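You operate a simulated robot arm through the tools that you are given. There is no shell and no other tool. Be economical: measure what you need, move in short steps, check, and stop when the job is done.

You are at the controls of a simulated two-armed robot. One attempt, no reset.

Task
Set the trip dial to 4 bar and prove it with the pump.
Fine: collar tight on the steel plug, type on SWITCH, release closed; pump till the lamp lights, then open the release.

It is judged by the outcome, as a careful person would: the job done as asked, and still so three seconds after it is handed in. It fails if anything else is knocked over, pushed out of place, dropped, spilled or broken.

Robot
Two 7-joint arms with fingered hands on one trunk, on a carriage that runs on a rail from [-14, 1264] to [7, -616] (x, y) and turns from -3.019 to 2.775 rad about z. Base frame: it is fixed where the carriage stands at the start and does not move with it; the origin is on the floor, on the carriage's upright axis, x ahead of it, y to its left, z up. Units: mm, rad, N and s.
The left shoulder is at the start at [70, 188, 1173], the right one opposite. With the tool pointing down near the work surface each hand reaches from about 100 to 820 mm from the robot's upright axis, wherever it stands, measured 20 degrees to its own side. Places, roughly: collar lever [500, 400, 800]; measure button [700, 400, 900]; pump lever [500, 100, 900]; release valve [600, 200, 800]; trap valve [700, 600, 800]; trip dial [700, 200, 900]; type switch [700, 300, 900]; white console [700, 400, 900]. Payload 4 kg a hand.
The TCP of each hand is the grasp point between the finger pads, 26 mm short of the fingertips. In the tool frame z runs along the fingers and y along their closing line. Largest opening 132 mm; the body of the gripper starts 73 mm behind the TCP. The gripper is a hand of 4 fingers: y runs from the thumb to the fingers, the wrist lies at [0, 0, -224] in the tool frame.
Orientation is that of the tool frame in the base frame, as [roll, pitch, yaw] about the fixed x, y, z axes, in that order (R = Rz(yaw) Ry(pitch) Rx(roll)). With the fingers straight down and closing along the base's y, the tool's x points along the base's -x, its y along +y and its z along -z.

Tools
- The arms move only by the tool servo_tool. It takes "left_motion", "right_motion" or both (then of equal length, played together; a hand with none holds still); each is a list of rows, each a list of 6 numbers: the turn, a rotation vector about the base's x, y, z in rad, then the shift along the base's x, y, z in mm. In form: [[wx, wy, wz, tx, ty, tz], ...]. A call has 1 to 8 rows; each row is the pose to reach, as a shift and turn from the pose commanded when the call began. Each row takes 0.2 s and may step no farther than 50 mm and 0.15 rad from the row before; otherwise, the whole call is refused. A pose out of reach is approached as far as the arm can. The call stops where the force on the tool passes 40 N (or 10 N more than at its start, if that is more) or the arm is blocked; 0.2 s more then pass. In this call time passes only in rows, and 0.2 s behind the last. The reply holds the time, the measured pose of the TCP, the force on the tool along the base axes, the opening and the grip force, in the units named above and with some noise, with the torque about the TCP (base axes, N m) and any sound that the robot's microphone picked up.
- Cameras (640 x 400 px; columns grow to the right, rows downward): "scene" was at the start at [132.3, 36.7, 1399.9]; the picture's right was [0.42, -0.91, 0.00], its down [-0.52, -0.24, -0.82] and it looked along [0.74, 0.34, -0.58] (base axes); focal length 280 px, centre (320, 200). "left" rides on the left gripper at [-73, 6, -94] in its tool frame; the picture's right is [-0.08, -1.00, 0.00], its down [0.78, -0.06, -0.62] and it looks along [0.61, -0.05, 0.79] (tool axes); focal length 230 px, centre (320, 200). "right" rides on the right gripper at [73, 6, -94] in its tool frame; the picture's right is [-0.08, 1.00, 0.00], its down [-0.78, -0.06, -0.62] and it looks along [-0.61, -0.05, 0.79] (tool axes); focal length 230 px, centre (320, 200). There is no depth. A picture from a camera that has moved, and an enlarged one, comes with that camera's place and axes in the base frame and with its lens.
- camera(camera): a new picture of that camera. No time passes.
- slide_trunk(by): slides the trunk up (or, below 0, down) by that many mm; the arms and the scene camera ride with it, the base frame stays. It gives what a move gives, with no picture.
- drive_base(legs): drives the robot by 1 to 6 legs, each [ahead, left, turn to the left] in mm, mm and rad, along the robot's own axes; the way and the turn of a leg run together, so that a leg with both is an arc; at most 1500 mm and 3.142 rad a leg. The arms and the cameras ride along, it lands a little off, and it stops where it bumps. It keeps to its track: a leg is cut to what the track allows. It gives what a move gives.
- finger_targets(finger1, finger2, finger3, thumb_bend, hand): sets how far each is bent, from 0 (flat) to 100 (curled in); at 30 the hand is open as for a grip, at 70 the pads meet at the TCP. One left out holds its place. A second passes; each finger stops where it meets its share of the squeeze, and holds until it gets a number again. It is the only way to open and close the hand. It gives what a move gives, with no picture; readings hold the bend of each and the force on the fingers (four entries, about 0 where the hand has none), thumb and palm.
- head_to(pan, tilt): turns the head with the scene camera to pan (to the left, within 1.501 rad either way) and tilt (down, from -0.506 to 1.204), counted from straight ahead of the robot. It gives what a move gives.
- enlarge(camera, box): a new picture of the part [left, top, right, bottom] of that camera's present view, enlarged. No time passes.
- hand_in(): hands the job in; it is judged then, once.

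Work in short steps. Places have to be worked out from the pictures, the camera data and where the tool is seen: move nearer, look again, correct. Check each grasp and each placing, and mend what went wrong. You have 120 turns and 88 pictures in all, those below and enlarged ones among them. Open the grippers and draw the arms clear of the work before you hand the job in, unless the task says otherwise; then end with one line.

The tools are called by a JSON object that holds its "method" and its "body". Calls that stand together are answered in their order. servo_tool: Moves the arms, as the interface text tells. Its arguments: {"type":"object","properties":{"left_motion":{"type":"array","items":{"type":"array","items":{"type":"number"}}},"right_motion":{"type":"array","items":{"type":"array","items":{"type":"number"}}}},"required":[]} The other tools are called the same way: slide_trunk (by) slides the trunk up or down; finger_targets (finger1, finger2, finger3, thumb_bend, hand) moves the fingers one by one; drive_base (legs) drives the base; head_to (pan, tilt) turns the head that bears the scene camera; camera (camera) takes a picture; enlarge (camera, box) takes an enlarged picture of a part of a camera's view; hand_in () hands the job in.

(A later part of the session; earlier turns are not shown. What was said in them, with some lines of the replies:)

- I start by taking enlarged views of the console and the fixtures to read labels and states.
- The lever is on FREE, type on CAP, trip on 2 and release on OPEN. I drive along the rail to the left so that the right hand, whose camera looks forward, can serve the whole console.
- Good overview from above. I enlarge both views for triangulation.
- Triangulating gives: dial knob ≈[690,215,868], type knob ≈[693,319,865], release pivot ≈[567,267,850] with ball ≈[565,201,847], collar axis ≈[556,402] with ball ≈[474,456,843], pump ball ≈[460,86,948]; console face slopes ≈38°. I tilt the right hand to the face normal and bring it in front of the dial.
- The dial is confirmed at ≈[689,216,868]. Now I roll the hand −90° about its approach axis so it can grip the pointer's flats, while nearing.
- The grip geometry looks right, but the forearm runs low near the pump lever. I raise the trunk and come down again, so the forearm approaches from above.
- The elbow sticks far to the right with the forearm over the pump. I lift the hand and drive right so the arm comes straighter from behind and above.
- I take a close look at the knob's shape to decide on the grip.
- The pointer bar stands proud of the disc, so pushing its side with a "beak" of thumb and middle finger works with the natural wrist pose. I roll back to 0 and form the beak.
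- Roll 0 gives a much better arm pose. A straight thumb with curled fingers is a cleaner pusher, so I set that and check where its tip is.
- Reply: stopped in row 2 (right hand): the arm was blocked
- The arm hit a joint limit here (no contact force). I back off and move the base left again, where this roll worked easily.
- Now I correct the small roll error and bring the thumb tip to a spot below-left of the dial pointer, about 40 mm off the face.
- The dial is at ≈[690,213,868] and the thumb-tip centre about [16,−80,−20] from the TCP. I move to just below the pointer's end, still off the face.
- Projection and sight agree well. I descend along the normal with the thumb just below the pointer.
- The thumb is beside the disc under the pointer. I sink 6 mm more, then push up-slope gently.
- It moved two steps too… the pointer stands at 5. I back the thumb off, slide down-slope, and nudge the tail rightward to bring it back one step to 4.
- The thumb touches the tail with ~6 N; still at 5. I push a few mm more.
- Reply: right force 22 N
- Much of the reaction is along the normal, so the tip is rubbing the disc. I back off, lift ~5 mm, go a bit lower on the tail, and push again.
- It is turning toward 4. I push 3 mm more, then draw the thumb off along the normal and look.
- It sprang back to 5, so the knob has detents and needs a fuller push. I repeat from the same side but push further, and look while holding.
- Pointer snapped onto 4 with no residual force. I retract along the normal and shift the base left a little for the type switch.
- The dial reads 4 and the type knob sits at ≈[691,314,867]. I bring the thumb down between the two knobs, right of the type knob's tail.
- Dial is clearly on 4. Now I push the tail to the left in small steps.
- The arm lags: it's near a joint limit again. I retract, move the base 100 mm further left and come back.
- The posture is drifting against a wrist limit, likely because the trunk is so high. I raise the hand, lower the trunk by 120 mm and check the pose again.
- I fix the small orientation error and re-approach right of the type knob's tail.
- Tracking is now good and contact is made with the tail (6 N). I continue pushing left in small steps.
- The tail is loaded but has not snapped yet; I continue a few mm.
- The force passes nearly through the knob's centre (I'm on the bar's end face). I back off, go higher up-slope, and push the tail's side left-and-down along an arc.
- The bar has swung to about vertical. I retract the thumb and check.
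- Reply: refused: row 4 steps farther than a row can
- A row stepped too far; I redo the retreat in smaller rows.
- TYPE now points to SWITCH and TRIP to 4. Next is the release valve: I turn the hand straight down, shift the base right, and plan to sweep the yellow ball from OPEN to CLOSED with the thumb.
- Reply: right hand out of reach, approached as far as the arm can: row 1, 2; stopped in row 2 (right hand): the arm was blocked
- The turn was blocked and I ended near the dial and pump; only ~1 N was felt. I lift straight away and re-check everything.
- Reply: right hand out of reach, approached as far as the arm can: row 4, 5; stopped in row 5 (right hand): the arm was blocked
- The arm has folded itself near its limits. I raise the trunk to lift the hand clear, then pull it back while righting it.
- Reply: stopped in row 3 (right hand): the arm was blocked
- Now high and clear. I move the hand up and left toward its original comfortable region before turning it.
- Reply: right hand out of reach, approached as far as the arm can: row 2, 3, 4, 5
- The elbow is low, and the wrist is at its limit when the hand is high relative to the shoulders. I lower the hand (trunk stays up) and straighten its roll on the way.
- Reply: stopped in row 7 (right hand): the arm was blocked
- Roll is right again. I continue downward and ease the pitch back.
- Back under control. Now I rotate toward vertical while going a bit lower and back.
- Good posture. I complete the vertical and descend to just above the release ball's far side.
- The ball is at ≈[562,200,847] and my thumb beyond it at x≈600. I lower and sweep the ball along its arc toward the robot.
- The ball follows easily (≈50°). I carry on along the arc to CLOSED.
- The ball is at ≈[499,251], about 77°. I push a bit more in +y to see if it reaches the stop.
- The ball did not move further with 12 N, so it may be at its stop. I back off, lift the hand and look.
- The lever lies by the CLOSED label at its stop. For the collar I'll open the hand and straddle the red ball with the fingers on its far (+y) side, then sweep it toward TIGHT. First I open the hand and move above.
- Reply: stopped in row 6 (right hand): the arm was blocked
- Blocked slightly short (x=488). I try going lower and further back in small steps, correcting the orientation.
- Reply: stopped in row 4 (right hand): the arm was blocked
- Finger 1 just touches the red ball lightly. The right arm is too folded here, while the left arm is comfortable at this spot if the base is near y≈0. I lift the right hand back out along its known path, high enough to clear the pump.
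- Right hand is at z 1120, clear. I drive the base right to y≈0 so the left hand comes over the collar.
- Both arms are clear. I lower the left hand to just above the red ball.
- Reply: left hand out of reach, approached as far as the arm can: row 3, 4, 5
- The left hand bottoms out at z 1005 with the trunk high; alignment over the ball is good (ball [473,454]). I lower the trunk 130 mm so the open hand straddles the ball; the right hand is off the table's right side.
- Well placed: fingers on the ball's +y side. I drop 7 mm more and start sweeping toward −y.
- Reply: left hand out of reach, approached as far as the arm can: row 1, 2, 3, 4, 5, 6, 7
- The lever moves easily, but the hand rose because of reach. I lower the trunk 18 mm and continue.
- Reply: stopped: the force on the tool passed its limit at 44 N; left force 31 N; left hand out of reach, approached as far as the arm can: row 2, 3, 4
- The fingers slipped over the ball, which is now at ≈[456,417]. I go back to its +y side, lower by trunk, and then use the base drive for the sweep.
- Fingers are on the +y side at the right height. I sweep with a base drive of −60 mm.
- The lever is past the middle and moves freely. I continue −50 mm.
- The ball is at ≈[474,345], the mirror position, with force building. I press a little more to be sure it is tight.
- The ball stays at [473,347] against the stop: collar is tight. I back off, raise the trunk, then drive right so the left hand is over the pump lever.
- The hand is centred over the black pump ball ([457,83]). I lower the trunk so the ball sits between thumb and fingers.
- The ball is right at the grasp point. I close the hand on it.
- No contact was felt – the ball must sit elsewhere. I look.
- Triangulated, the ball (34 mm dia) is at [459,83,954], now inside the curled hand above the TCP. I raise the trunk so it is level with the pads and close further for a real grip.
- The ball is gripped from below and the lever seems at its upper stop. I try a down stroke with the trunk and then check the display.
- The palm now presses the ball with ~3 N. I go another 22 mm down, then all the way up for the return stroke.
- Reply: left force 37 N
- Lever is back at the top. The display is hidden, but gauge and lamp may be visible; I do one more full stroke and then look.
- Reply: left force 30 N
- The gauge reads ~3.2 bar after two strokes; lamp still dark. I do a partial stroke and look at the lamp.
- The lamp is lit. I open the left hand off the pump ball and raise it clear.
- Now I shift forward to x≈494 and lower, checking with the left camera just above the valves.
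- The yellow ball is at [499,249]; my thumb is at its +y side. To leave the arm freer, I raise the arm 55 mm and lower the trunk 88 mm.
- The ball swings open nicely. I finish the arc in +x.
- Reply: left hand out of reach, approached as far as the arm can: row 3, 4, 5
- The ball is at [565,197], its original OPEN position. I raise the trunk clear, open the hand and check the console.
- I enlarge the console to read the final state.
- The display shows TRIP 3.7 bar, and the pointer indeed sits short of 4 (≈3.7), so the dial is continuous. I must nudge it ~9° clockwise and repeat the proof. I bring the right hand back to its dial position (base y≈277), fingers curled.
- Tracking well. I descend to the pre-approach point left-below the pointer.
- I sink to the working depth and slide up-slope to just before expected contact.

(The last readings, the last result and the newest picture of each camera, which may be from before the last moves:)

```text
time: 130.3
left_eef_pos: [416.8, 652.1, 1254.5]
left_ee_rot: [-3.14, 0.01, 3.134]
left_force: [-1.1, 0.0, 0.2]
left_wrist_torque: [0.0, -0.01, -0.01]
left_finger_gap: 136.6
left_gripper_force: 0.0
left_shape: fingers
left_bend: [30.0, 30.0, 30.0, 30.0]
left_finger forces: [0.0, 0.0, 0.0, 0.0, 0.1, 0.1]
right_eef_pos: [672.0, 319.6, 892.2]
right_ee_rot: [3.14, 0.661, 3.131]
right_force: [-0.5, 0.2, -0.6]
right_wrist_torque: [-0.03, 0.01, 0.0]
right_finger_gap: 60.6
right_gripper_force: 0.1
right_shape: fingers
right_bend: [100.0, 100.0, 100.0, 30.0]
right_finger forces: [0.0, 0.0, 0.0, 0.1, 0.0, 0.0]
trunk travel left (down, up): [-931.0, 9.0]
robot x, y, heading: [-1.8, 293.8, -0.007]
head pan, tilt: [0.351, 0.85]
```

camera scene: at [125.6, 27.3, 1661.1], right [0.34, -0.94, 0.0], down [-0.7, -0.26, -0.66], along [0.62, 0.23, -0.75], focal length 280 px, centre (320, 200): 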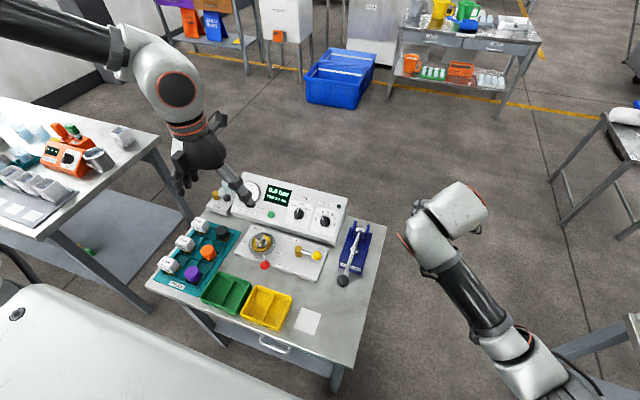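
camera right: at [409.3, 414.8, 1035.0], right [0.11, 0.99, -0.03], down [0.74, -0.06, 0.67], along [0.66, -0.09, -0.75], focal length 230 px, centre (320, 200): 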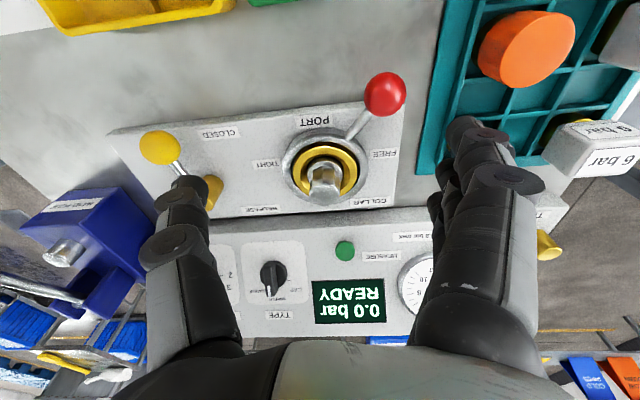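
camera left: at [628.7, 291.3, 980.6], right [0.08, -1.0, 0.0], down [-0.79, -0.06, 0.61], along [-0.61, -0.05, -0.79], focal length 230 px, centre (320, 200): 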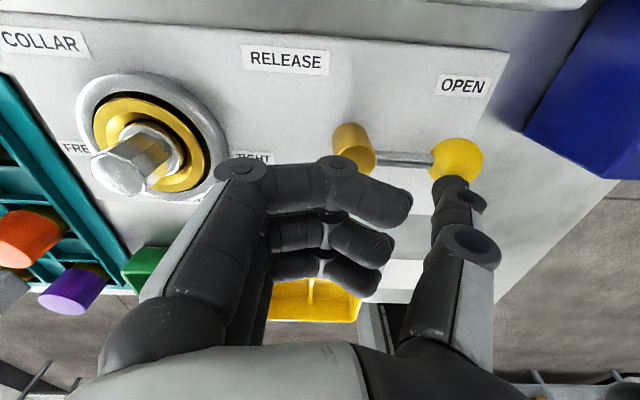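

No contact yet; I sink 3 mm and continue in 2-mm steps.

{"method": "servo_tool", "body": {"right_motion": [[0, 0, 0, 1.8, 0, -2.4], [0, 0, 0, 3.4, 0, -1.2], [0, 0, 0, 5, 0, 0]]}}

{"method": "servo_tool", "body": {"right_motion": [[0, 0, 0, 1.6, 0, 1.2]]}}

{"method": "servo_tool", "body": {"right_motion": [[0, 0, 0, 1.6, 0, 1.2]]}}

```text
time: 131.2
left_eef_pos: [416.0, 652.7, 1254.0]
left_ee_rot: [-3.136, 0.01, 3.133]
left_force: [1.1, -0.2, -0.4]
left_wrist_torque: [-0.01, 0.01, -0.03]
left_finger_gap: 136.7
left_gripper_force: 0.0
left_shape: fingers
left_bend: [30.0, 30.0, 30.0, 30.0]
left_finger forces: [0.0, 0.1, 0.0, 0.0, 0.1, 0.0]
right_eef_pos: [676.0, 319.5, 891.6]
right_ee_rot: [3.14, 0.661, 3.132]
right_force: [-1.5, -0.2, 0.3]
right_wrist_torque: [-0.11, 0.02, -0.15]
right_finger_gap: 61.1
right_gripper_force: 0.9
right_shape: fingers
right_bend: [100.0, 100.0, 100.0, 29.0]
right_finger forces: [0.0, 0.1, 0.0, 0.0, 1.8, 0.1]
trunk travel left (down, up): [-931.0, 9.0]
robot x, y, heading: [-0.4, 297.2, -0.008]
head pan, tilt: [0.351, 0.85]
```

```text
time: 131.6
left_eef_pos: [417.1, 652.5, 1254.9]
left_ee_rot: [-3.137, 0.011, 3.133]
left_force: [0.1, 1.1, 0.3]
left_wrist_torque: [0.0, 0.02, -0.01]
left_finger_gap: 136.4
left_gripper_force: 0.0
left_shape: fingers
left_bend: [30.0, 30.0, 30.0, 30.0]
left_finger forces: [0.1, 0.0, 0.0, 0.0, 0.0, 0.0]
right_eef_pos: [678.8, 319.7, 892.9]
right_ee_rot: [3.139, 0.662, 3.13]
right_force: [-1.2, -0.2, 1.2]
right_wrist_torque: [-0.06, 0.0, -0.14]
right_finger_gap: 61.4
right_gripper_force: 1.1
right_shape: fingers
right_bend: [100.0, 100.0, 100.0, 29.0]
right_finger forces: [0.0, 0.0, 0.1, 0.0, 1.9, 0.0]
trunk travel left (down, up): [-931.0, 9.0]
robot x, y, heading: [-3.1, 293.9, -0.008]
head pan, tilt: [0.351, 0.85]
```

```text
time: 131.9
left_eef_pos: [416.2, 652.7, 1254.8]
left_ee_rot: [-3.138, 0.01, 3.132]
left_force: [0.0, 0.2, 0.1]
left_wrist_torque: [0.0, 0.01, 0.0]
left_finger_gap: 136.7
left_gripper_force: 0.0
left_shape: fingers
left_bend: [30.0, 30.0, 30.0, 30.0]
left_finger forces: [0.0, 0.0, 0.0, 0.0, 0.0, 0.1]
right_eef_pos: [680.5, 320.9, 894.5]
right_ee_rot: [3.141, 0.661, 3.131]
right_force: [-3.0, 0.4, 3.3]
right_wrist_torque: [-0.24, 0.06, -0.25]
right_finger_gap: 61.3
right_gripper_force: 1.7
right_shape: fingers
right_bend: [100.0, 100.0, 100.0, 29.0]
right_finger forces: [0.1, 0.0, 0.0, 0.1, 4.1, 0.0]
trunk travel left (down, up): [-931.0, 9.0]
robot x, y, heading: [-1.2, 296.0, -0.005]
head pan, tilt: [0.351, 0.85]
```

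Contact with rising force (≈4 N). I look at the dial with one picture.

{"method": "enlarge", "body": {"camera": "scene", "box": [361, 215, 457, 275]}}

```text
6.67 times, centred on (409, 245) of scene
camera zoom: at [121.7, 322.1, 1661.2], right [0.34, -0.94, 0.0], down [-0.71, -0.25, -0.66], along [0.62, 0.22, -0.75], focal length 1869 px, centre (-273, -100)
```

zoom: 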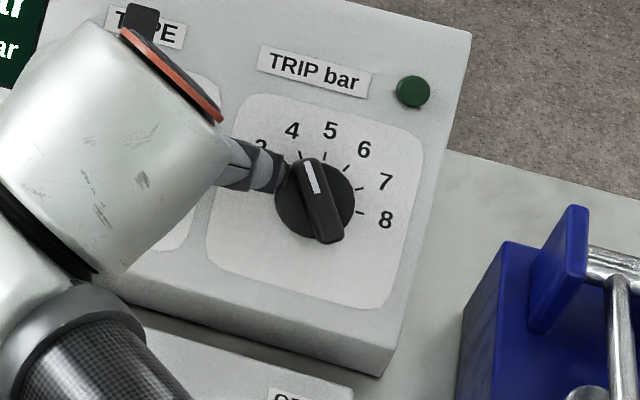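

The pointer reads ≈3.9 now. I push ~1.5 mm more, then withdraw down-slope and off along the normal.

{"method": "servo_tool", "body": {"right_motion": [[0, 0, 0, 1.3, 0, 1.0], [0, 0, 0, -8, 2, -6], [0, 0, 0, -18, 2, 7], [0, 0, 0, -40, 0, 35]]}}

{"method": "servo_tool", "body": {"right_motion": [[0, 0, 0, -15, 0, 35], [0, 0, 0, -25, 0, 75], [0, 0, 0, -30, -20, 115], [0, 0, 0, -30, -40, 140]]}}

{"method": "enlarge", "body": {"camera": "scene", "box": [361, 215, 457, 275]}}

```text
time: 132.9
left_eef_pos: [414.1, 653.6, 1254.5]
left_ee_rot: [-3.141, 0.012, 3.134]
left_force: [0.0, 0.2, -0.2]
left_wrist_torque: [-0.05, -0.02, 0.02]
left_finger_gap: 136.7
left_gripper_force: 0.1
left_shape: fingers
left_bend: [30.0, 30.0, 30.0, 30.0]
left_finger forces: [0.0, 0.0, 0.0, 0.0, 0.1, 0.0]
right_eef_pos: [645.0, 314.8, 938.2]
right_ee_rot: [-3.136, 0.675, 3.13]
right_force: [-0.2, -0.2, 0.6]
right_wrist_torque: [0.04, -0.01, 0.02]
right_finger_gap: 60.3
right_gripper_force: 0.0
right_shape: fingers
right_bend: [100.0, 100.0, 100.0, 30.0]
right_finger forces: [0.1, 0.0, 0.0, 0.0, 0.0, 0.1]
trunk travel left (down, up): [-931.0, 9.0]
robot x, y, heading: [-1.0, 291.8, -0.004]
head pan, tilt: [0.351, 0.85]
```

```text
time: 133.9
left_eef_pos: [417.2, 652.6, 1254.1]
left_ee_rot: [-3.139, 0.01, 3.133]
left_force: [-0.1, 0.5, 0.2]
left_wrist_torque: [0.0, -0.01, 0.01]
left_finger_gap: 136.6
left_gripper_force: 0.0
left_shape: fingers
left_bend: [30.0, 30.0, 30.0, 30.0]
left_finger forces: [0.0, 0.0, 0.0, 0.0, 0.0, 0.1]
right_eef_pos: [607.3, 280.8, 1067.7]
right_ee_rot: [3.14, 0.658, 3.133]
right_force: [0.1, 0.6, 0.4]
right_wrist_torque: [0.02, 0.01, -0.01]
right_finger_gap: 60.5
right_gripper_force: 0.1
right_shape: fingers
right_bend: [100.0, 100.0, 100.0, 30.0]
right_finger forces: [0.0, 0.0, 0.0, 0.0, 0.0, 0.0]
trunk travel left (down, up): [-931.0, 9.0]
robot x, y, heading: [-3.1, 296.1, -0.006]
head pan, tilt: [0.351, 0.85]
```

```text
6.67 times, centred on (409, 245) of scene
camera zoom: at [122.6, 321.0, 1661.1], right [0.34, -0.94, 0.0], down [-0.71, -0.25, -0.66], along [0.62, 0.22, -0.75], focal length 1869 px, centre (-273, -100)
```

zoom: 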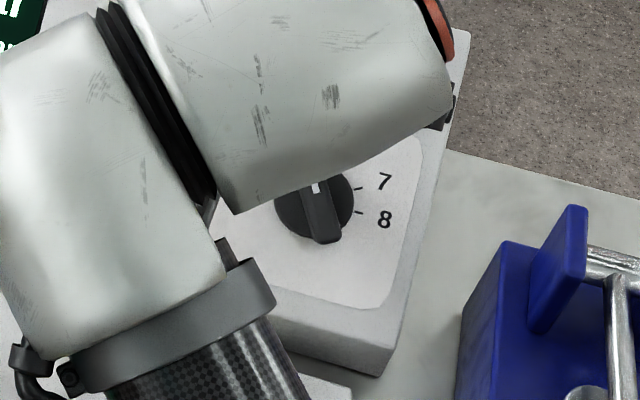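

The visible part of the pointer (≈15° vs. the 4-tick at ≈14°) says ≈4.0. Now I close the release again with the same right-hand procedure as before: base to y≈338, hand vertical.

{"method": "drive_base", "body": {"legs": [[0, 42, 0]]}}

{"method": "servo_tool", "body": {"right_motion": [[0, 0.09, 0, 0, -8, -8], [0, 0.18, 0, 0, -16, -16], [0, 0.27, 0, 0, -24, -24], [0, 0.36, 0, -2, -32, -32], [0, 0.45, 0, -4, -40, -40], [0, 0.54, 0, -6, -44, -48], [0, 0.6, 0, -7, -44, -56], [0, 0.655, 0, -7, -44, -64]]}}

```text
time: 134.8
left_eef_pos: [416.8, 683.3, 1258.1]
left_ee_rot: [3.135, 0.011, 3.13]
left_force: [-0.4, -0.2, 0.5]
left_wrist_torque: [0.11, 0.02, 0.06]
left_finger_gap: 136.7
left_gripper_force: 0.0
left_shape: fingers
left_bend: [30.0, 30.0, 30.0, 30.0]
left_finger forces: [0.0, 0.0, 0.0, 0.0, 0.0, 0.1]
right_eef_pos: [608.1, 311.9, 1067.3]
right_ee_rot: [3.131, 0.659, 3.123]
right_force: [0.7, -0.9, 0.4]
right_wrist_torque: [0.06, -0.02, 0.03]
right_finger_gap: 60.5
right_gripper_force: 0.0
right_shape: fingers
right_bend: [100.0, 100.0, 100.0, 30.0]
right_finger forces: [0.1, 0.0, 0.0, 0.1, 0.1, 0.0]
trunk travel left (down, up): [-931.0, 9.0]
robot x, y, heading: [-2.9, 338.6, -0.007]
head pan, tilt: [0.351, 0.85]
```

```text
time: 136.6
left_eef_pos: [416.8, 691.7, 1254.4]
left_ee_rot: [-3.139, 0.009, 3.133]
left_force: [-0.1, 0.5, -0.1]
left_wrist_torque: [0.02, -0.02, -0.01]
left_finger_gap: 136.9
left_gripper_force: 0.1
left_shape: fingers
left_bend: [30.0, 30.0, 30.0, 30.0]
left_finger forces: [0.0, 0.0, 0.0, 0.0, 0.0, 0.0]
right_eef_pos: [602.5, 275.3, 1003.6]
right_ee_rot: [-3.136, 0.006, 3.133]
right_force: [-0.7, -0.5, -0.1]
right_wrist_torque: [0.01, 0.0, 0.01]
right_finger_gap: 60.7
right_gripper_force: 0.1
right_shape: fingers
right_bend: [100.0, 100.0, 100.0, 30.0]
right_finger forces: [0.0, 0.1, 0.1, 0.0, 0.0, 0.1]
trunk travel left (down, up): [-931.0, 9.0]
robot x, y, heading: [-4.2, 336.0, -0.007]
head pan, tilt: [0.351, 0.85]
```

Exactly as planned. I lower to the previous working height beyond the ball.

{"method": "servo_tool", "body": {"right_motion": [[0, 0, 0, -1, 2, -45], [0, 0, 0, -2, 4, -85], [0, 0, 0, -2, 4, -110], [0, 0, 0, -2, 4, -131]]}}

{"method": "servo_tool", "body": {"right_motion": [[0, 0, 0, -10, 1, 0], [0, 0, 0, -29, 0, 0], [0, 0, 0, -48, -2, 0], [0, 0, 0, -66, 4, 0], [0, 0, 0, -81, 12, 0], [0, 0, 0, -90, 21, 0], [0, 0, 0, -97, 30, 0], [0, 0, 0, -101, 38, 0]]}}

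{"method": "servo_tool", "body": {"right_motion": [[0, 0, 0, -2, 6, 0], [0, 0, 0, -2, 12, 0]]}}

```text
time: 137.6
left_eef_pos: [416.4, 693.5, 1255.0]
left_ee_rot: [-3.139, 0.012, 3.13]
left_force: [0.0, 0.3, -0.3]
left_wrist_torque: [-0.02, -0.02, 0.03]
left_finger_gap: 136.5
left_gripper_force: 0.0
left_shape: fingers
left_bend: [30.0, 30.0, 30.0, 30.0]
left_finger forces: [0.0, 0.0, 0.1, 0.0, 0.0, 0.1]
right_eef_pos: [600.7, 278.7, 871.1]
right_ee_rot: [-3.137, 0.006, 3.13]
right_force: [0.8, 0.3, -0.4]
right_wrist_torque: [-0.02, 0.03, -0.01]
right_finger_gap: 60.7
right_gripper_force: 0.1
right_shape: fingers
right_bend: [100.0, 100.0, 100.0, 30.0]
right_finger forces: [0.0, 0.0, 0.0, 0.0, 0.1, 0.0]
trunk travel left (down, up): [-931.0, 9.0]
robot x, y, heading: [-3.4, 335.7, -0.004]
head pan, tilt: [0.351, 0.85]
```

```text
time: 139.4
left_eef_pos: [416.6, 691.4, 1256.0]
left_ee_rot: [-3.139, 0.011, 3.131]
left_force: [-0.4, -0.7, 0.3]
left_wrist_torque: [-0.01, 0.01, 0.0]
left_finger_gap: 136.5
left_gripper_force: 0.2
left_shape: fingers
left_bend: [30.0, 30.0, 30.0, 30.0]
left_finger forces: [0.1, 0.0, 0.0, 0.1, 0.0, 0.1]
right_eef_pos: [499.8, 316.9, 872.4]
right_ee_rot: [-3.134, 0.007, 3.131]
right_force: [3.1, -4.6, 1.6]
right_wrist_torque: [-0.25, -0.06, 0.3]
right_finger_gap: 63.5
right_gripper_force: 3.1
right_shape: fingers
right_bend: [100.0, 100.0, 100.0, 27.0]
right_finger forces: [0.1, 0.1, 0.1, 0.1, 5.6, 0.0]
trunk travel left (down, up): [-931.0, 9.0]
robot x, y, heading: [-2.3, 335.3, -0.008]
head pan, tilt: [0.351, 0.85]
```

```text
time: 140.0
left_eef_pos: [417.5, 691.5, 1255.5]
left_ee_rot: [-3.14, 0.01, 3.131]
left_force: [0.1, 0.4, -0.3]
left_wrist_torque: [0.0, 0.0, 0.0]
left_finger_gap: 136.5
left_gripper_force: 0.0
left_shape: fingers
left_bend: [30.0, 30.0, 30.0, 30.0]
left_finger forces: [0.0, 0.0, 0.0, 0.1, 0.0, 0.1]
right_eef_pos: [495.7, 327.2, 872.4]
right_ee_rot: [-3.135, 0.006, 3.13]
right_force: [0.4, -12.0, 2.8]
right_wrist_torque: [-0.39, -0.01, 0.07]
right_finger_gap: 67.1
right_gripper_force: 4.6
right_shape: fingers
right_bend: [100.0, 100.0, 100.0, 23.0]
right_finger forces: [0.1, 0.0, 0.0, 0.0, 9.6, 0.0]
trunk travel left (down, up): [-931.0, 9.0]
robot x, y, heading: [-1.9, 335.0, -0.008]
head pan, tilt: [0.351, 0.85]
```

Same stop signature as before: release closed. I withdraw along the known path and lift the right hand clear.

{"method": "servo_tool", "body": {"right_motion": [[0, 0, 0, 0, -18, 0], [0, 0, 0, 0, -24, 20], [0, 0, 0, 0, -30, 60], [0, 0, 0, 30, -40, 90], [0, 0, 0, 60, -50, 110], [0, 0, 0, 90, -50, 125], [0, 0, 0, 103, -50, 139]]}}

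{"method": "servo_tool", "body": {"right_motion": [[0, -0.1, 0, 0, -10, 10], [0, -0.2, 0, 0, -20, 20], [0, -0.3, 0, 0, -30, 30], [0, -0.4, 0, 0, -40, 40], [0, -0.5, 0, 0, -50, 60], [0, -0.6, 0, 0, -50, 85], [0, -0.6, 0, 10, -50, 110]]}}

```text
time: 141.6
left_eef_pos: [417.1, 693.6, 1254.6]
left_ee_rot: [-3.138, 0.011, 3.132]
left_force: [0.7, 0.1, -0.3]
left_wrist_torque: [0.0, -0.01, 0.01]
left_finger_gap: 136.7
left_gripper_force: 0.1
left_shape: fingers
left_bend: [30.0, 30.0, 30.0, 30.0]
left_finger forces: [0.0, 0.1, 0.0, 0.1, 0.1, 0.1]
right_eef_pos: [598.7, 279.0, 1013.4]
right_ee_rot: [-3.135, 0.005, 3.132]
right_force: [0.1, -0.2, 0.9]
right_wrist_torque: [0.01, 0.0, -0.01]
right_finger_gap: 60.6
right_gripper_force: 0.0
right_shape: fingers
right_bend: [100.0, 100.0, 100.0, 30.0]
right_finger forces: [0.1, 0.0, 0.0, 0.0, 0.0, 0.0]
trunk travel left (down, up): [-931.0, 9.0]
robot x, y, heading: [-0.1, 338.4, -0.002]
head pan, tilt: [0.351, 0.85]
```

```text
time: 143.2
left_eef_pos: [416.6, 694.2, 1254.2]
left_ee_rot: [-3.139, 0.011, 3.133]
left_force: [-0.2, 0.5, -0.1]
left_wrist_torque: [0.0, -0.01, 0.0]
left_finger_gap: 136.5
left_gripper_force: 0.0
left_shape: fingers
left_bend: [30.0, 30.0, 30.0, 30.0]
left_finger forces: [0.1, 0.0, 0.0, 0.0, 0.1, 0.0]
right_eef_pos: [610.9, 229.4, 1120.9]
right_ee_rot: [-3.139, 0.606, 3.131]
right_force: [-0.1, -0.4, -0.6]
right_wrist_torque: [-0.04, -0.01, 0.01]
right_finger_gap: 60.6
right_gripper_force: 0.1
right_shape: fingers
right_bend: [100.0, 100.0, 100.0, 30.0]
right_finger forces: [0.1, 0.1, 0.0, 0.0, 0.0, 0.0]
trunk travel left (down, up): [-931.0, 9.0]
robot x, y, heading: [-3.6, 334.8, -0.011]
head pan, tilt: [0.351, 0.85]
```

Now back to the pump: I drive right so the left hand comes over the pump ball, staying high.

{"method": "drive_base", "body": {"legs": [[0, -612, 0]]}}

{"method": "servo_tool", "body": {"left_motion": [[0, 0, 0, 10, 0, -45], [0, 0, 0, 20, 0, -90], [0, 0, 0, 30, 0, -135], [0, 0, 0, 40, 0, -180], [0, 0, 0, 43, 0, -205]]}}

```text
time: 146.6
left_eef_pos: [422.4, 97.1, 1254.7]
left_ee_rot: [-3.138, 0.012, 3.135]
left_force: [0.3, -0.6, 0.2]
left_wrist_torque: [0.0, 0.01, 0.02]
left_finger_gap: 136.6
left_gripper_force: 0.0
left_shape: fingers
left_bend: [30.0, 30.0, 30.0, 30.0]
left_finger forces: [0.0, 0.1, 0.0, 0.0, 0.0, 0.0]
right_eef_pos: [615.9, -364.8, 1122.7]
right_ee_rot: [-3.14, 0.605, 3.133]
right_force: [0.4, 0.7, -0.1]
right_wrist_torque: [-0.01, 0.01, -0.06]
right_finger_gap: 60.6
right_gripper_force: 0.0
right_shape: fingers
right_bend: [100.0, 100.0, 100.0, 30.0]
right_finger forces: [0.0, 0.0, 0.1, 0.0, 0.0, 0.0]
trunk travel left (down, up): [-931.0, 9.0]
robot x, y, heading: [2.7, -260.2, -0.004]
head pan, tilt: [0.351, 0.85]
```

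```text
time: 147.8
left_eef_pos: [464.6, 94.6, 1048.1]
left_ee_rot: [-3.138, 0.011, 3.135]
left_force: [0.1, 0.1, -0.2]
left_wrist_torque: [-0.03, 0.01, -0.03]
left_finger_gap: 136.8
left_gripper_force: 0.1
left_shape: fingers
left_bend: [30.0, 30.0, 30.0, 30.0]
left_finger forces: [0.0, 0.1, 0.1, 0.1, 0.0, 0.0]
right_eef_pos: [617.0, -366.2, 1121.5]
right_ee_rot: [3.141, 0.606, 3.133]
right_force: [-0.7, -0.3, -0.7]
right_wrist_torque: [-0.01, 0.0, -0.04]
right_finger_gap: 60.4
right_gripper_force: 0.1
right_shape: fingers
right_bend: [100.0, 100.0, 100.0, 30.0]
right_finger forces: [0.1, 0.0, 0.0, 0.0, 0.0, 0.0]
trunk travel left (down, up): [-931.0, 9.0]
robot x, y, heading: [2.8, -261.8, -0.004]
head pan, tilt: [0.351, 0.85]
```

I align to [460,83] and lower the trunk so the open hand surrounds the ball, then close beneath it.

{"method": "servo_tool", "body": {"left_motion": [[0, 0, 0, -5, -11.5, 0]]}}

{"method": "slide_trunk", "body": {"by": -143}}

{"method": "finger_targets", "body": {"hand": "left", "finger1": 74, "finger2": 74, "finger3": 74, "thumb_bend": 74}}

{"method": "slide_trunk", "body": {"by": 41}}

```text
time: 148.2
left_eef_pos: [457.4, 81.2, 1048.2]
left_ee_rot: [-3.14, 0.01, 3.134]
left_force: [0.5, 0.3, -0.5]
left_wrist_torque: [0.04, 0.0, 0.01]
left_finger_gap: 136.6
left_gripper_force: 0.0
left_shape: fingers
left_bend: [30.0, 30.0, 30.0, 30.0]
left_finger forces: [0.0, 0.1, 0.0, 0.0, 0.1, 0.0]
right_eef_pos: [616.1, -368.3, 1119.5]
right_ee_rot: [3.14, 0.606, 3.134]
right_force: [0.5, -0.5, 0.8]
right_wrist_torque: [-0.03, 0.04, -0.01]
right_finger_gap: 60.8
right_gripper_force: 0.1
right_shape: fingers
right_bend: [100.0, 100.0, 100.0, 30.0]
right_finger forces: [0.1, 0.0, 0.1, 0.0, 0.0, 0.1]
trunk travel left (down, up): [-931.0, 9.0]
robot x, y, heading: [0.4, -262.0, -0.005]
head pan, tilt: [0.351, 0.85]
```

```text
time: 149.9
left_eef_pos: [456.9, 82.0, 903.8]
left_ee_rot: [-3.141, 0.011, 3.135]
left_force: [-0.6, 0.1, 0.3]
left_wrist_torque: [0.0, 0.0, 0.0]
left_finger_gap: 136.8
left_gripper_force: 0.1
left_shape: fingers
left_bend: [30.0, 30.0, 30.0, 30.0]
left_finger forces: [0.0, 0.1, 0.0, 0.1, 0.1, 0.1]
right_eef_pos: [616.1, -366.8, 978.3]
right_ee_rot: [3.141, 0.604, 3.133]
right_force: [-0.4, -0.1, 0.2]
right_wrist_torque: [0.01, -0.03, -0.02]
right_finger_gap: 60.7
right_gripper_force: 0.1
right_shape: fingers
right_bend: [100.0, 100.0, 100.0, 30.0]
right_finger forces: [0.0, 0.0, 0.0, 0.0, 0.1, 0.0]
trunk travel left (down, up): [-788.0, 152.0]
robot x, y, heading: [3.5, -259.7, -0.001]
head pan, tilt: [0.351, 0.85]
```

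```text
time: 150.9
left_eef_pos: [457.0, 82.2, 903.5]
left_ee_rot: [-3.141, 0.009, 3.135]
left_force: [0.0, -0.3, -0.5]
left_wrist_torque: [0.0, 0.01, 0.01]
left_finger_gap: 9.7
left_gripper_force: 0.0
left_shape: fingers
left_bend: [74.0, 72.0, 74.0, 72.0]
left_finger forces: [0.1, 0.1, 0.0, 0.0, 0.0, 0.1]
right_eef_pos: [616.2, -365.8, 978.9]
right_ee_rot: [3.14, 0.605, 3.133]
right_force: [-0.2, 0.2, 0.0]
right_wrist_torque: [0.0, -0.03, -0.03]
right_finger_gap: 60.6
right_gripper_force: 0.1
right_shape: fingers
right_bend: [100.0, 100.0, 100.0, 30.0]
right_finger forces: [0.0, 0.1, 0.1, 0.1, 0.0, 0.0]
trunk travel left (down, up): [-788.0, 152.0]
robot x, y, heading: [1.0, -265.3, -0.003]
head pan, tilt: [0.351, 0.85]
```

```text
time: 151.8
left_eef_pos: [456.5, 81.4, 945.1]
left_ee_rot: [-3.138, 0.009, 3.136]
left_force: [-4.1, -7.2, -17.1]
left_wrist_torque: [0.05, 0.02, -0.03]
left_finger_gap: 10.8
left_gripper_force: 9.4
left_shape: fingers
left_bend: [74.0, 72.0, 74.0, 69.0]
left_finger forces: [0.0, 8.4, 0.1, 0.0, 10.9, 0.0]
right_eef_pos: [617.5, -366.4, 1018.0]
right_ee_rot: [3.14, 0.606, 3.133]
right_force: [0.4, 0.1, 0.7]
right_wrist_torque: [-0.01, 0.01, -0.01]
right_finger_gap: 60.8
right_gripper_force: 0.0
right_shape: fingers
right_bend: [100.0, 100.0, 100.0, 30.0]
right_finger forces: [0.0, 0.0, 0.0, 0.1, 0.1, 0.1]
trunk travel left (down, up): [-829.0, 111.0]
robot x, y, heading: [5.2, -262.5, -0.005]
head pan, tilt: [0.351, 0.85]
```

Lever at its top stop, as before. I do two full strokes and a third down stroke.

{"method": "slide_trunk", "body": {"by": -102}}

{"method": "slide_trunk", "body": {"by": 102}}

{"method": "slide_trunk", "body": {"by": -102}}

{"method": "slide_trunk", "body": {"by": 102}}

{"method": "slide_trunk", "body": {"by": -98}}

```text
time: 153.1
left_eef_pos: [455.3, 80.7, 842.7]
left_ee_rot: [-3.141, 0.012, 3.135]
left_force: [-0.5, -0.6, 4.3]
left_wrist_torque: [0.03, -0.09, 0.02]
left_finger_gap: 9.7
left_gripper_force: 1.6
left_shape: fingers
left_bend: [74.0, 73.0, 74.0, 72.0]
left_finger forces: [0.0, 0.0, 0.0, 0.0, 0.0, 4.1]
right_eef_pos: [615.3, -367.3, 917.7]
right_ee_rot: [-3.14, 0.607, 3.132]
right_force: [-0.3, 0.2, 0.1]
right_wrist_torque: [0.0, 0.0, -0.01]
right_finger_gap: 60.8
right_gripper_force: 0.0
right_shape: fingers
right_bend: [100.0, 100.0, 100.0, 30.0]
right_finger forces: [0.0, 0.0, 0.0, 0.1, 0.0, 0.0]
trunk travel left (down, up): [-727.0, 213.0]
robot x, y, heading: [4.3, -262.3, 0.003]
head pan, tilt: [0.351, 0.85]
```

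```text
time: 154.5
left_eef_pos: [456.4, 82.2, 943.1]
left_ee_rot: [-3.137, 0.009, 3.132]
left_force: [-3.6, -6.5, -18.8]
left_wrist_torque: [0.06, 0.0, -0.04]
left_finger_gap: 11.1
left_gripper_force: 9.5
left_shape: fingers
left_bend: [74.0, 72.0, 74.0, 69.0]
left_finger forces: [0.0, 8.1, 0.0, 0.2, 11.1, 0.0]
right_eef_pos: [616.1, -367.4, 1019.6]
right_ee_rot: [3.141, 0.605, 3.132]
right_force: [0.5, -0.1, 0.1]
right_wrist_torque: [0.0, 0.0, 0.03]
right_finger_gap: 60.7
right_gripper_force: 0.0
right_shape: fingers
right_bend: [100.0, 100.0, 100.0, 30.0]
right_finger forces: [0.0, 0.1, 0.1, 0.0, 0.0, 0.0]
trunk travel left (down, up): [-829.0, 111.0]
robot x, y, heading: [2.9, -260.7, -0.006]
head pan, tilt: [0.351, 0.85]
```

```text
time: 155.8
left_eef_pos: [456.2, 81.1, 843.8]
left_ee_rot: [-3.139, 0.013, 3.134]
left_force: [-0.5, 0.3, 4.2]
left_wrist_torque: [-0.03, -0.06, -0.02]
left_finger_gap: 9.8
left_gripper_force: 1.6
left_shape: fingers
left_bend: [74.0, 73.0, 74.0, 72.0]
left_finger forces: [0.0, 0.0, 0.0, 0.1, 0.0, 4.0]
right_eef_pos: [617.3, -367.0, 917.4]
right_ee_rot: [-3.141, 0.608, 3.132]
right_force: [1.2, -0.8, -0.4]
right_wrist_torque: [-0.01, -0.02, 0.01]
right_finger_gap: 60.6
right_gripper_force: 0.0
right_shape: fingers
right_bend: [100.0, 100.0, 100.0, 30.0]
right_finger forces: [0.0, 0.0, 0.0, 0.0, 0.0, 0.0]
trunk travel left (down, up): [-727.0, 213.0]
robot x, y, heading: [3.6, -264.1, -0.001]
head pan, tilt: [0.351, 0.85]
```

```text
time: 157.2
left_eef_pos: [456.2, 80.8, 943.5]
left_ee_rot: [-3.138, 0.008, 3.135]
left_force: [-3.3, -6.7, -19.7]
left_wrist_torque: [0.06, -0.01, -0.04]
left_finger_gap: 10.8
left_gripper_force: 9.6
left_shape: fingers
left_bend: [74.0, 72.0, 74.0, 69.0]
left_finger forces: [0.0, 8.2, 0.0, 0.0, 11.1, 0.0]
right_eef_pos: [617.5, -366.0, 1019.4]
right_ee_rot: [-3.141, 0.607, 3.134]
right_force: [-0.1, 0.5, 0.0]
right_wrist_torque: [0.0, -0.01, -0.01]
right_finger_gap: 60.7
right_gripper_force: 0.0
right_shape: fingers
right_bend: [100.0, 100.0, 100.0, 30.0]
right_finger forces: [0.0, 0.0, 0.1, 0.1, 0.0, 0.1]
trunk travel left (down, up): [-829.0, 111.0]
robot x, y, heading: [3.8, -263.6, 0.001]
head pan, tilt: [0.351, 0.85]
```

```text
time: 158.5
left_eef_pos: [455.8, 81.1, 847.5]
left_ee_rot: [-3.139, 0.013, 3.134]
left_force: [0.2, 0.0, 3.9]
left_wrist_torque: [0.0, -0.06, 0.02]
left_finger_gap: 9.5
left_gripper_force: 1.7
left_shape: fingers
left_bend: [74.0, 73.0, 74.0, 72.0]
left_finger forces: [0.0, 0.1, 0.0, 0.1, 0.0, 3.9]
right_eef_pos: [615.8, -368.0, 921.4]
right_ee_rot: [3.142, 0.608, 3.132]
right_force: [0.0, -0.3, -0.8]
right_wrist_torque: [0.02, -0.03, -0.01]
right_finger_gap: 60.3
right_gripper_force: 0.0
right_shape: fingers
right_bend: [100.0, 100.0, 100.0, 30.0]
right_finger forces: [0.1, 0.1, 0.1, 0.0, 0.0, 0.1]
trunk travel left (down, up): [-731.0, 209.0]
robot x, y, heading: [6.4, -263.6, 0.001]
head pan, tilt: [0.351, 0.85]
```

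Third stroke done. I check the lamp (and gauge).

{"method": "enlarge", "body": {"camera": "scene", "box": [140, 90, 332, 210]}}

```text
3.33 times, centred on (236, 150) of scene
camera zoom: at [127.6, -235.9, 1461.3], right [0.34, -0.94, 0.0], down [-0.71, -0.26, -0.66], along [0.62, 0.22, -0.75], focal length 935 px, centre (600, 367)
```

zoom: 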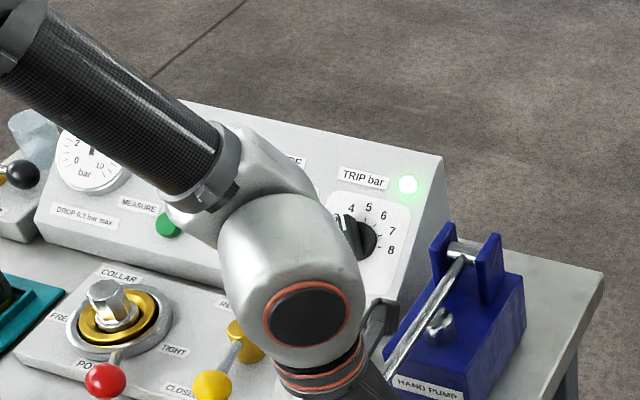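

The lamp is lit. I release the pump ball, rise, curl the fingers and go to the release valve as before.

{"method": "finger_targets", "body": {"hand": "left", "finger1": 30, "finger2": 30, "finger3": 30, "thumb_bend": 30}}

{"method": "slide_trunk", "body": {"by": 198}}

{"method": "finger_targets", "body": {"hand": "left", "finger1": 100, "finger2": 100, "finger3": 100, "thumb_bend": 30}}

{"method": "drive_base", "body": {"legs": [[0, 290, 0]]}}

```text
time: 159.5
left_eef_pos: [456.9, 80.8, 847.6]
left_ee_rot: [-3.139, 0.009, 3.135]
left_force: [-1.4, 0.1, 4.9]
left_wrist_torque: [0.05, -0.07, -0.01]
left_finger_gap: 135.9
left_gripper_force: 2.5
left_shape: fingers
left_bend: [30.0, 30.0, 30.0, 30.0]
left_finger forces: [0.0, 0.0, 0.0, 0.0, 0.0, 4.1]
right_eef_pos: [615.6, -367.3, 921.6]
right_ee_rot: [-3.139, 0.607, 3.132]
right_force: [0.2, -0.2, -0.5]
right_wrist_torque: [-0.01, 0.0, -0.01]
right_finger_gap: 60.7
right_gripper_force: 0.1
right_shape: fingers
right_bend: [100.0, 100.0, 100.0, 30.0]
right_finger forces: [0.0, 0.0, 0.1, 0.0, 0.0, 0.1]
trunk travel left (down, up): [-731.0, 209.0]
robot x, y, heading: [3.7, -262.9, -0.007]
head pan, tilt: [0.351, 0.85]
```

```text
time: 161.6
left_eef_pos: [456.5, 82.0, 1045.5]
left_ee_rot: [-3.139, 0.01, 3.134]
left_force: [0.3, 0.5, 0.0]
left_wrist_torque: [-0.03, 0.03, 0.0]
left_finger_gap: 135.6
left_gripper_force: 0.1
left_shape: fingers
left_bend: [30.0, 30.0, 30.0, 30.0]
left_finger forces: [0.0, 0.1, 0.0, 0.0, 0.0, 0.1]
right_eef_pos: [615.8, -366.8, 1119.2]
right_ee_rot: [-3.141, 0.605, 3.131]
right_force: [0.7, -0.3, -0.2]
right_wrist_torque: [0.0, 0.02, 0.0]
right_finger_gap: 60.7
right_gripper_force: 0.1
right_shape: fingers
right_bend: [100.0, 100.0, 100.0, 30.0]
right_finger forces: [0.0, 0.0, 0.0, 0.0, 0.0, 0.0]
trunk travel left (down, up): [-929.0, 11.0]
robot x, y, heading: [3.0, -260.2, -0.005]
head pan, tilt: [0.351, 0.85]
```

```text
time: 162.6
left_eef_pos: [459.1, 82.7, 1044.7]
left_ee_rot: [-3.142, 0.011, 3.134]
left_force: [0.3, 0.8, 0.1]
left_wrist_torque: [-0.04, 0.0, -0.01]
left_finger_gap: 60.1
left_gripper_force: 0.0
left_shape: fingers
left_bend: [100.0, 100.0, 100.0, 30.0]
left_finger forces: [0.1, 0.0, 0.0, 0.0, 0.1, 0.0]
right_eef_pos: [616.3, -366.6, 1119.7]
right_ee_rot: [-3.141, 0.605, 3.134]
right_force: [-0.2, -0.5, -0.1]
right_wrist_torque: [0.02, 0.0, -0.02]
right_finger_gap: 60.5
right_gripper_force: 0.1
right_shape: fingers
right_bend: [100.0, 100.0, 100.0, 30.0]
right_finger forces: [0.0, 0.0, 0.1, 0.0, 0.0, 0.0]
trunk travel left (down, up): [-929.0, 11.0]
robot x, y, heading: [4.7, -263.1, -0.003]
head pan, tilt: [0.351, 0.85]
```

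```text
time: 164.7
left_eef_pos: [452.6, 382.9, 1045.4]
left_ee_rot: [-3.141, 0.01, 3.137]
left_force: [-0.5, -0.3, 0.0]
left_wrist_torque: [0.02, 0.02, 0.04]
left_finger_gap: 60.3
left_gripper_force: 0.1
left_shape: fingers
left_bend: [100.0, 100.0, 100.0, 30.0]
left_finger forces: [0.0, 0.0, 0.0, 0.1, 0.0, 0.0]
right_eef_pos: [612.8, -65.2, 1119.5]
right_ee_rot: [3.141, 0.604, 3.134]
right_force: [0.4, -0.2, 0.0]
right_wrist_torque: [0.02, 0.02, 0.04]
right_finger_gap: 60.6
right_gripper_force: 0.1
right_shape: fingers
right_bend: [100.0, 100.0, 100.0, 30.0]
right_finger forces: [0.0, 0.1, 0.1, 0.0, 0.0, 0.0]
trunk travel left (down, up): [-929.0, 11.0]
robot x, y, heading: [0.3, 40.1, -0.002]
head pan, tilt: [0.351, 0.85]
```

The base landed a bit far left, bringing the right hand near the pump. I drive back 45 mm and compensate with the left arm.

{"method": "drive_base", "body": {"legs": [[0, -45, 0]]}}

{"method": "servo_tool", "body": {"left_motion": [[0, 0, 0, 14, 11, 0], [0, 0, 0, 28, 22, 0], [0, 0, 0, 41, 32, 0]]}}

```text
time: 165.6
left_eef_pos: [452.4, 349.8, 1041.6]
left_ee_rot: [-3.132, 0.01, 3.141]
left_force: [-0.2, 1.2, -0.9]
left_wrist_torque: [-0.06, -0.01, 0.02]
left_finger_gap: 60.3
left_gripper_force: 0.0
left_shape: fingers
left_bend: [100.0, 100.0, 100.0, 30.0]
left_finger forces: [0.1, 0.0, 0.0, 0.0, 0.0, 0.0]
right_eef_pos: [613.7, -97.5, 1120.3]
right_ee_rot: [-3.131, 0.605, -3.139]
right_force: [0.1, 0.8, -0.3]
right_wrist_torque: [-0.06, -0.01, -0.05]
right_finger_gap: 60.5
right_gripper_force: 0.0
right_shape: fingers
right_bend: [100.0, 100.0, 100.0, 30.0]
right_finger forces: [0.0, 0.0, 0.0, 0.0, 0.0, 0.0]
trunk travel left (down, up): [-929.0, 11.0]
robot x, y, heading: [-1.4, -3.7, 0.004]
head pan, tilt: [0.351, 0.85]
```

```text
time: 166.4
left_eef_pos: [493.3, 369.9, 1044.5]
left_ee_rot: [-3.14, 0.01, -3.141]
left_force: [0.5, -0.5, 0.1]
left_wrist_torque: [-0.01, 0.02, 0.0]
left_finger_gap: 60.2
left_gripper_force: 0.1
left_shape: fingers
left_bend: [100.0, 100.0, 100.0, 30.0]
left_finger forces: [0.1, 0.1, 0.0, 0.1, 0.0, 0.1]
right_eef_pos: [613.9, -107.0, 1119.4]
right_ee_rot: [3.139, 0.605, 3.137]
right_force: [-0.2, 0.1, 0.0]
right_wrist_torque: [0.01, -0.04, 0.0]
right_finger_gap: 60.6
right_gripper_force: 0.0
right_shape: fingers
right_bend: [100.0, 100.0, 100.0, 30.0]
right_finger forces: [0.0, 0.0, 0.1, 0.1, 0.1, 0.0]
trunk travel left (down, up): [-929.0, 11.0]
robot x, y, heading: [-3.0, -5.9, 0.002]
head pan, tilt: [0.351, 0.85]
```

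Position matches the previous run. I raise the arm 75 mm, lower the trunk 242 mm, then sweep the ball open.

{"method": "servo_tool", "body": {"left_motion": [[0, 0, 0, 0, 0, 40], [0, 0, 0, 1, 2, 75]]}}

{"method": "slide_trunk", "body": {"by": -242}}

{"method": "servo_tool", "body": {"left_motion": [[0, 0, 0, 0, -10, 0], [0, 0, 0, 0, -30, 0], [0, 0, 0, 7, -52, 0], [0, 0, 0, 15, -67, 0], [0, 0, 0, 29, -79, 0], [0, 0, 0, 38, -86, 1], [0, 0, 0, 46, -89, 1], [0, 0, 0, 54, -90, 1]]}}

```text
time: 167.0
left_eef_pos: [495.3, 373.1, 1118.8]
left_ee_rot: [-3.139, 0.011, 3.141]
left_force: [-0.7, 0.6, 0.0]
left_wrist_torque: [-0.01, -0.02, 0.02]
left_finger_gap: 60.5
left_gripper_force: 0.1
left_shape: fingers
left_bend: [100.0, 100.0, 100.0, 30.0]
left_finger forces: [0.1, 0.1, 0.1, 0.0, 0.1, 0.1]
right_eef_pos: [612.6, -107.3, 1119.4]
right_ee_rot: [3.141, 0.607, 3.138]
right_force: [0.1, 0.1, 0.2]
right_wrist_torque: [0.02, -0.03, 0.02]
right_finger_gap: 60.5
right_gripper_force: 0.0
right_shape: fingers
right_bend: [100.0, 100.0, 100.0, 30.0]
right_finger forces: [0.0, 0.1, 0.0, 0.1, 0.0, 0.0]
trunk travel left (down, up): [-929.0, 11.0]
robot x, y, heading: [5.0, -5.2, 0.003]
head pan, tilt: [0.351, 0.85]
```

```text
time: 169.5
left_eef_pos: [495.6, 373.5, 876.3]
left_ee_rot: [-3.139, 0.01, 3.14]
left_force: [0.7, 0.0, -0.7]
left_wrist_torque: [-0.03, -0.02, 0.01]
left_finger_gap: 60.3
left_gripper_force: 0.1
left_shape: fingers
left_bend: [100.0, 100.0, 100.0, 30.0]
left_finger forces: [0.0, 0.1, 0.0, 0.0, 0.0, 0.0]
right_eef_pos: [614.3, -105.5, 877.1]
right_ee_rot: [3.141, 0.606, 3.139]
right_force: [0.0, 0.8, -0.1]
right_wrist_torque: [0.0, 0.01, 0.01]
right_finger_gap: 60.5
right_gripper_force: 0.1
right_shape: fingers
right_bend: [100.0, 100.0, 100.0, 30.0]
right_finger forces: [0.1, 0.0, 0.1, 0.0, 0.0, 0.0]
trunk travel left (down, up): [-687.0, 253.0]
robot x, y, heading: [-3.2, -6.0, 0.004]
head pan, tilt: [0.351, 0.85]
```

```text
time: 171.3
left_eef_pos: [544.5, 284.4, 877.1]
left_ee_rot: [3.142, 0.005, 3.135]
left_force: [-26.6, 2.8, 5.7]
left_wrist_torque: [-0.36, 0.57, -2.24]
left_finger_gap: 60.4
left_gripper_force: 13.1
left_shape: fingers
left_bend: [100.0, 100.0, 100.0, 30.0]
left_finger forces: [0.1, 0.0, 0.0, 0.1, 27.2, 0.0]
right_eef_pos: [610.3, -105.2, 880.5]
right_ee_rot: [3.14, 0.609, 3.139]
right_force: [0.5, 0.4, -0.2]
right_wrist_torque: [0.03, -0.02, -0.06]
right_finger_gap: 60.7
right_gripper_force: 0.0
right_shape: fingers
right_bend: [100.0, 100.0, 100.0, 30.0]
right_finger forces: [0.0, 0.1, 0.0, 0.0, 0.0, 0.0]
trunk travel left (down, up): [-687.0, 253.0]
robot x, y, heading: [-2.1, -6.4, 0.002]
head pan, tilt: [0.351, 0.85]
```

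The ball is against the open stop (27 N). I back off, raise the trunk, and pull both hands away.

{"method": "servo_tool", "body": {"left_motion": [[0, 0, 0, -12, 0, 0], [0, 0, 0, -18, 3, 10]]}}

{"method": "slide_trunk", "body": {"by": 245}}

{"method": "servo_tool", "body": {"left_motion": [[0, 0, 0, -20, 30, 20], [0, 0, 0, -40, 60, 40], [0, 0, 0, -60, 95, 60], [0, 0, 0, -80, 130, 80], [0, 0, 0, -100, 170, 80], [0, 0, 0, -120, 210, 80], [0, 0, 0, -130, 250, 80]]}}

{"method": "finger_targets", "body": {"hand": "left", "finger1": 30, "finger2": 30, "finger3": 30, "thumb_bend": 30}}

{"method": "finger_targets", "body": {"hand": "right", "finger1": 30, "finger2": 30, "finger3": 30, "thumb_bend": 30}}

```text
time: 171.9
left_eef_pos: [531.6, 287.9, 886.3]
left_ee_rot: [-3.14, 0.015, 3.141]
left_force: [-0.4, -0.1, 0.0]
left_wrist_torque: [-0.02, -0.01, -0.02]
left_finger_gap: 60.4
left_gripper_force: 0.1
left_shape: fingers
left_bend: [100.0, 100.0, 100.0, 30.0]
left_finger forces: [0.1, 0.0, 0.0, 0.0, 0.0, 0.0]
right_eef_pos: [613.6, -106.4, 878.7]
right_ee_rot: [3.141, 0.608, 3.139]
right_force: [0.6, 0.0, -0.4]
right_wrist_torque: [0.02, 0.0, 0.02]
right_finger_gap: 60.6
right_gripper_force: 0.1
right_shape: fingers
right_bend: [100.0, 100.0, 100.0, 30.0]
right_finger forces: [0.0, 0.0, 0.0, 0.1, 0.0, 0.0]
trunk travel left (down, up): [-687.0, 253.0]
robot x, y, heading: [0.8, -2.9, 0.002]
head pan, tilt: [0.351, 0.85]
```

```text
time: 174.4
left_eef_pos: [530.9, 286.2, 1132.0]
left_ee_rot: [-3.14, 0.009, 3.141]
left_force: [0.8, -0.1, -0.2]
left_wrist_torque: [-0.04, 0.0, 0.0]
left_finger_gap: 60.6
left_gripper_force: 0.0
left_shape: fingers
left_bend: [100.0, 100.0, 100.0, 30.0]
left_finger forces: [0.0, 0.0, 0.1, 0.0, 0.1, 0.1]
right_eef_pos: [612.9, -106.1, 1122.8]
right_ee_rot: [-3.141, 0.607, 3.14]
right_force: [0.2, -0.5, 0.3]
right_wrist_torque: [0.01, 0.04, 0.03]
right_finger_gap: 60.7
right_gripper_force: 0.2
right_shape: fingers
right_bend: [100.0, 100.0, 100.0, 30.0]
right_finger forces: [0.0, 0.0, 0.0, 0.0, 0.0, 0.0]
trunk travel left (down, up): [-932.0, 8.0]
robot x, y, heading: [-1.0, -7.0, 0.002]
head pan, tilt: [0.351, 0.85]
```

```text
time: 176.0
left_eef_pos: [399.4, 540.3, 1212.6]
left_ee_rot: [-3.137, 0.008, 3.14]
left_force: [-0.2, -0.2, 0.7]
left_wrist_torque: [-0.01, -0.03, -0.03]
left_finger_gap: 60.1
left_gripper_force: 0.3
left_shape: fingers
left_bend: [100.0, 100.0, 100.0, 30.0]
left_finger forces: [0.1, 0.0, 0.1, 0.0, 0.0, 0.0]
right_eef_pos: [612.2, -104.4, 1123.6]
right_ee_rot: [3.14, 0.608, 3.14]
right_force: [0.6, 0.1, -0.2]
right_wrist_torque: [0.0, 0.04, -0.02]
right_finger_gap: 60.3
right_gripper_force: 0.2
right_shape: fingers
right_bend: [100.0, 100.0, 100.0, 30.0]
right_finger forces: [0.1, 0.0, 0.1, 0.0, 0.0, 0.0]
trunk travel left (down, up): [-932.0, 8.0]
robot x, y, heading: [1.0, -2.6, 0.004]
head pan, tilt: [0.351, 0.85]
```

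```text
time: 177.0
left_eef_pos: [401.3, 540.2, 1212.8]
left_ee_rot: [-3.141, 0.01, 3.141]
left_force: [1.5, 0.3, 0.5]
left_wrist_torque: [0.01, -0.02, 0.01]
left_finger_gap: 135.6
left_gripper_force: 0.1
left_shape: fingers
left_bend: [30.0, 30.0, 30.0, 30.0]
left_finger forces: [0.1, 0.0, 0.0, 0.0, 0.0, 0.0]
right_eef_pos: [613.9, -106.2, 1121.9]
right_ee_rot: [3.14, 0.606, 3.139]
right_force: [0.0, -0.1, 0.7]
right_wrist_torque: [0.03, 0.03, -0.02]
right_finger_gap: 60.6
right_gripper_force: 0.0
right_shape: fingers
right_bend: [100.0, 100.0, 100.0, 30.0]
right_finger forces: [0.0, 0.0, 0.0, 0.0, 0.1, 0.1]
trunk travel left (down, up): [-932.0, 8.0]
robot x, y, heading: [-0.2, -4.7, 0.003]
head pan, tilt: [0.351, 0.85]
```

```text
time: 178.0
left_eef_pos: [402.1, 540.3, 1212.3]
left_ee_rot: [-3.139, 0.011, 3.141]
left_force: [0.1, 0.1, 0.5]
left_wrist_torque: [0.03, -0.03, 0.01]
left_finger_gap: 135.7
left_gripper_force: 0.0
left_shape: fingers
left_bend: [30.0, 30.0, 30.0, 30.0]
left_finger forces: [0.1, 0.1, 0.0, 0.0, 0.0, 0.0]
right_eef_pos: [614.6, -106.5, 1122.1]
right_ee_rot: [3.14, 0.607, 3.14]
right_force: [0.4, 0.4, -0.5]
right_wrist_torque: [-0.01, 0.01, -0.03]
right_finger_gap: 136.3
right_gripper_force: 0.0
right_shape: fingers
right_bend: [30.0, 30.0, 30.0, 30.0]
right_finger forces: [0.0, 0.0, 0.0, 0.0, 0.1, 0.1]
trunk travel left (down, up): [-932.0, 8.0]
robot x, y, heading: [-1.4, -4.4, 0.003]
head pan, tilt: [0.351, 0.85]
```

Both hands are open and clear. I use the last picture to read the final state (same view as before).

{"method": "enlarge", "body": {"camera": "scene", "box": [220, 170, 380, 280]}}

```text
3.64 times, centred on (300, 225) of scene
camera zoom: at [126.0, 22.1, 1662.1], right [0.34, -0.94, 0.0], down [-0.71, -0.26, -0.66], along [0.62, 0.23, -0.75], focal length 1020 px, centre (393, 109)
```

zoom: 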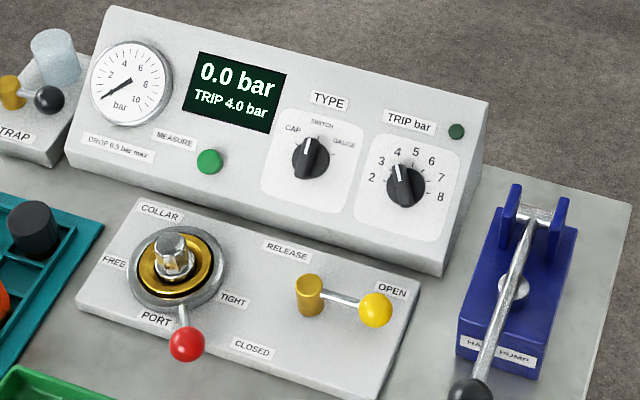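

The display shows TRIP 4.0 bar and 0.0 bar now. The release is open, the collar tight and both arms clear, so I hand in.

{"method": "hand_in", "body": {}}

```text
The job is handed in.
```

The trip dial is set to 4 bar and proved: on the second pump test the display read TRIP 4.0 bar and the lamp lit. The release is now open and the pressure is back at 0.0 bar; the first test had tripped at 3.7 bar, so I nudged the dial and pumped again.
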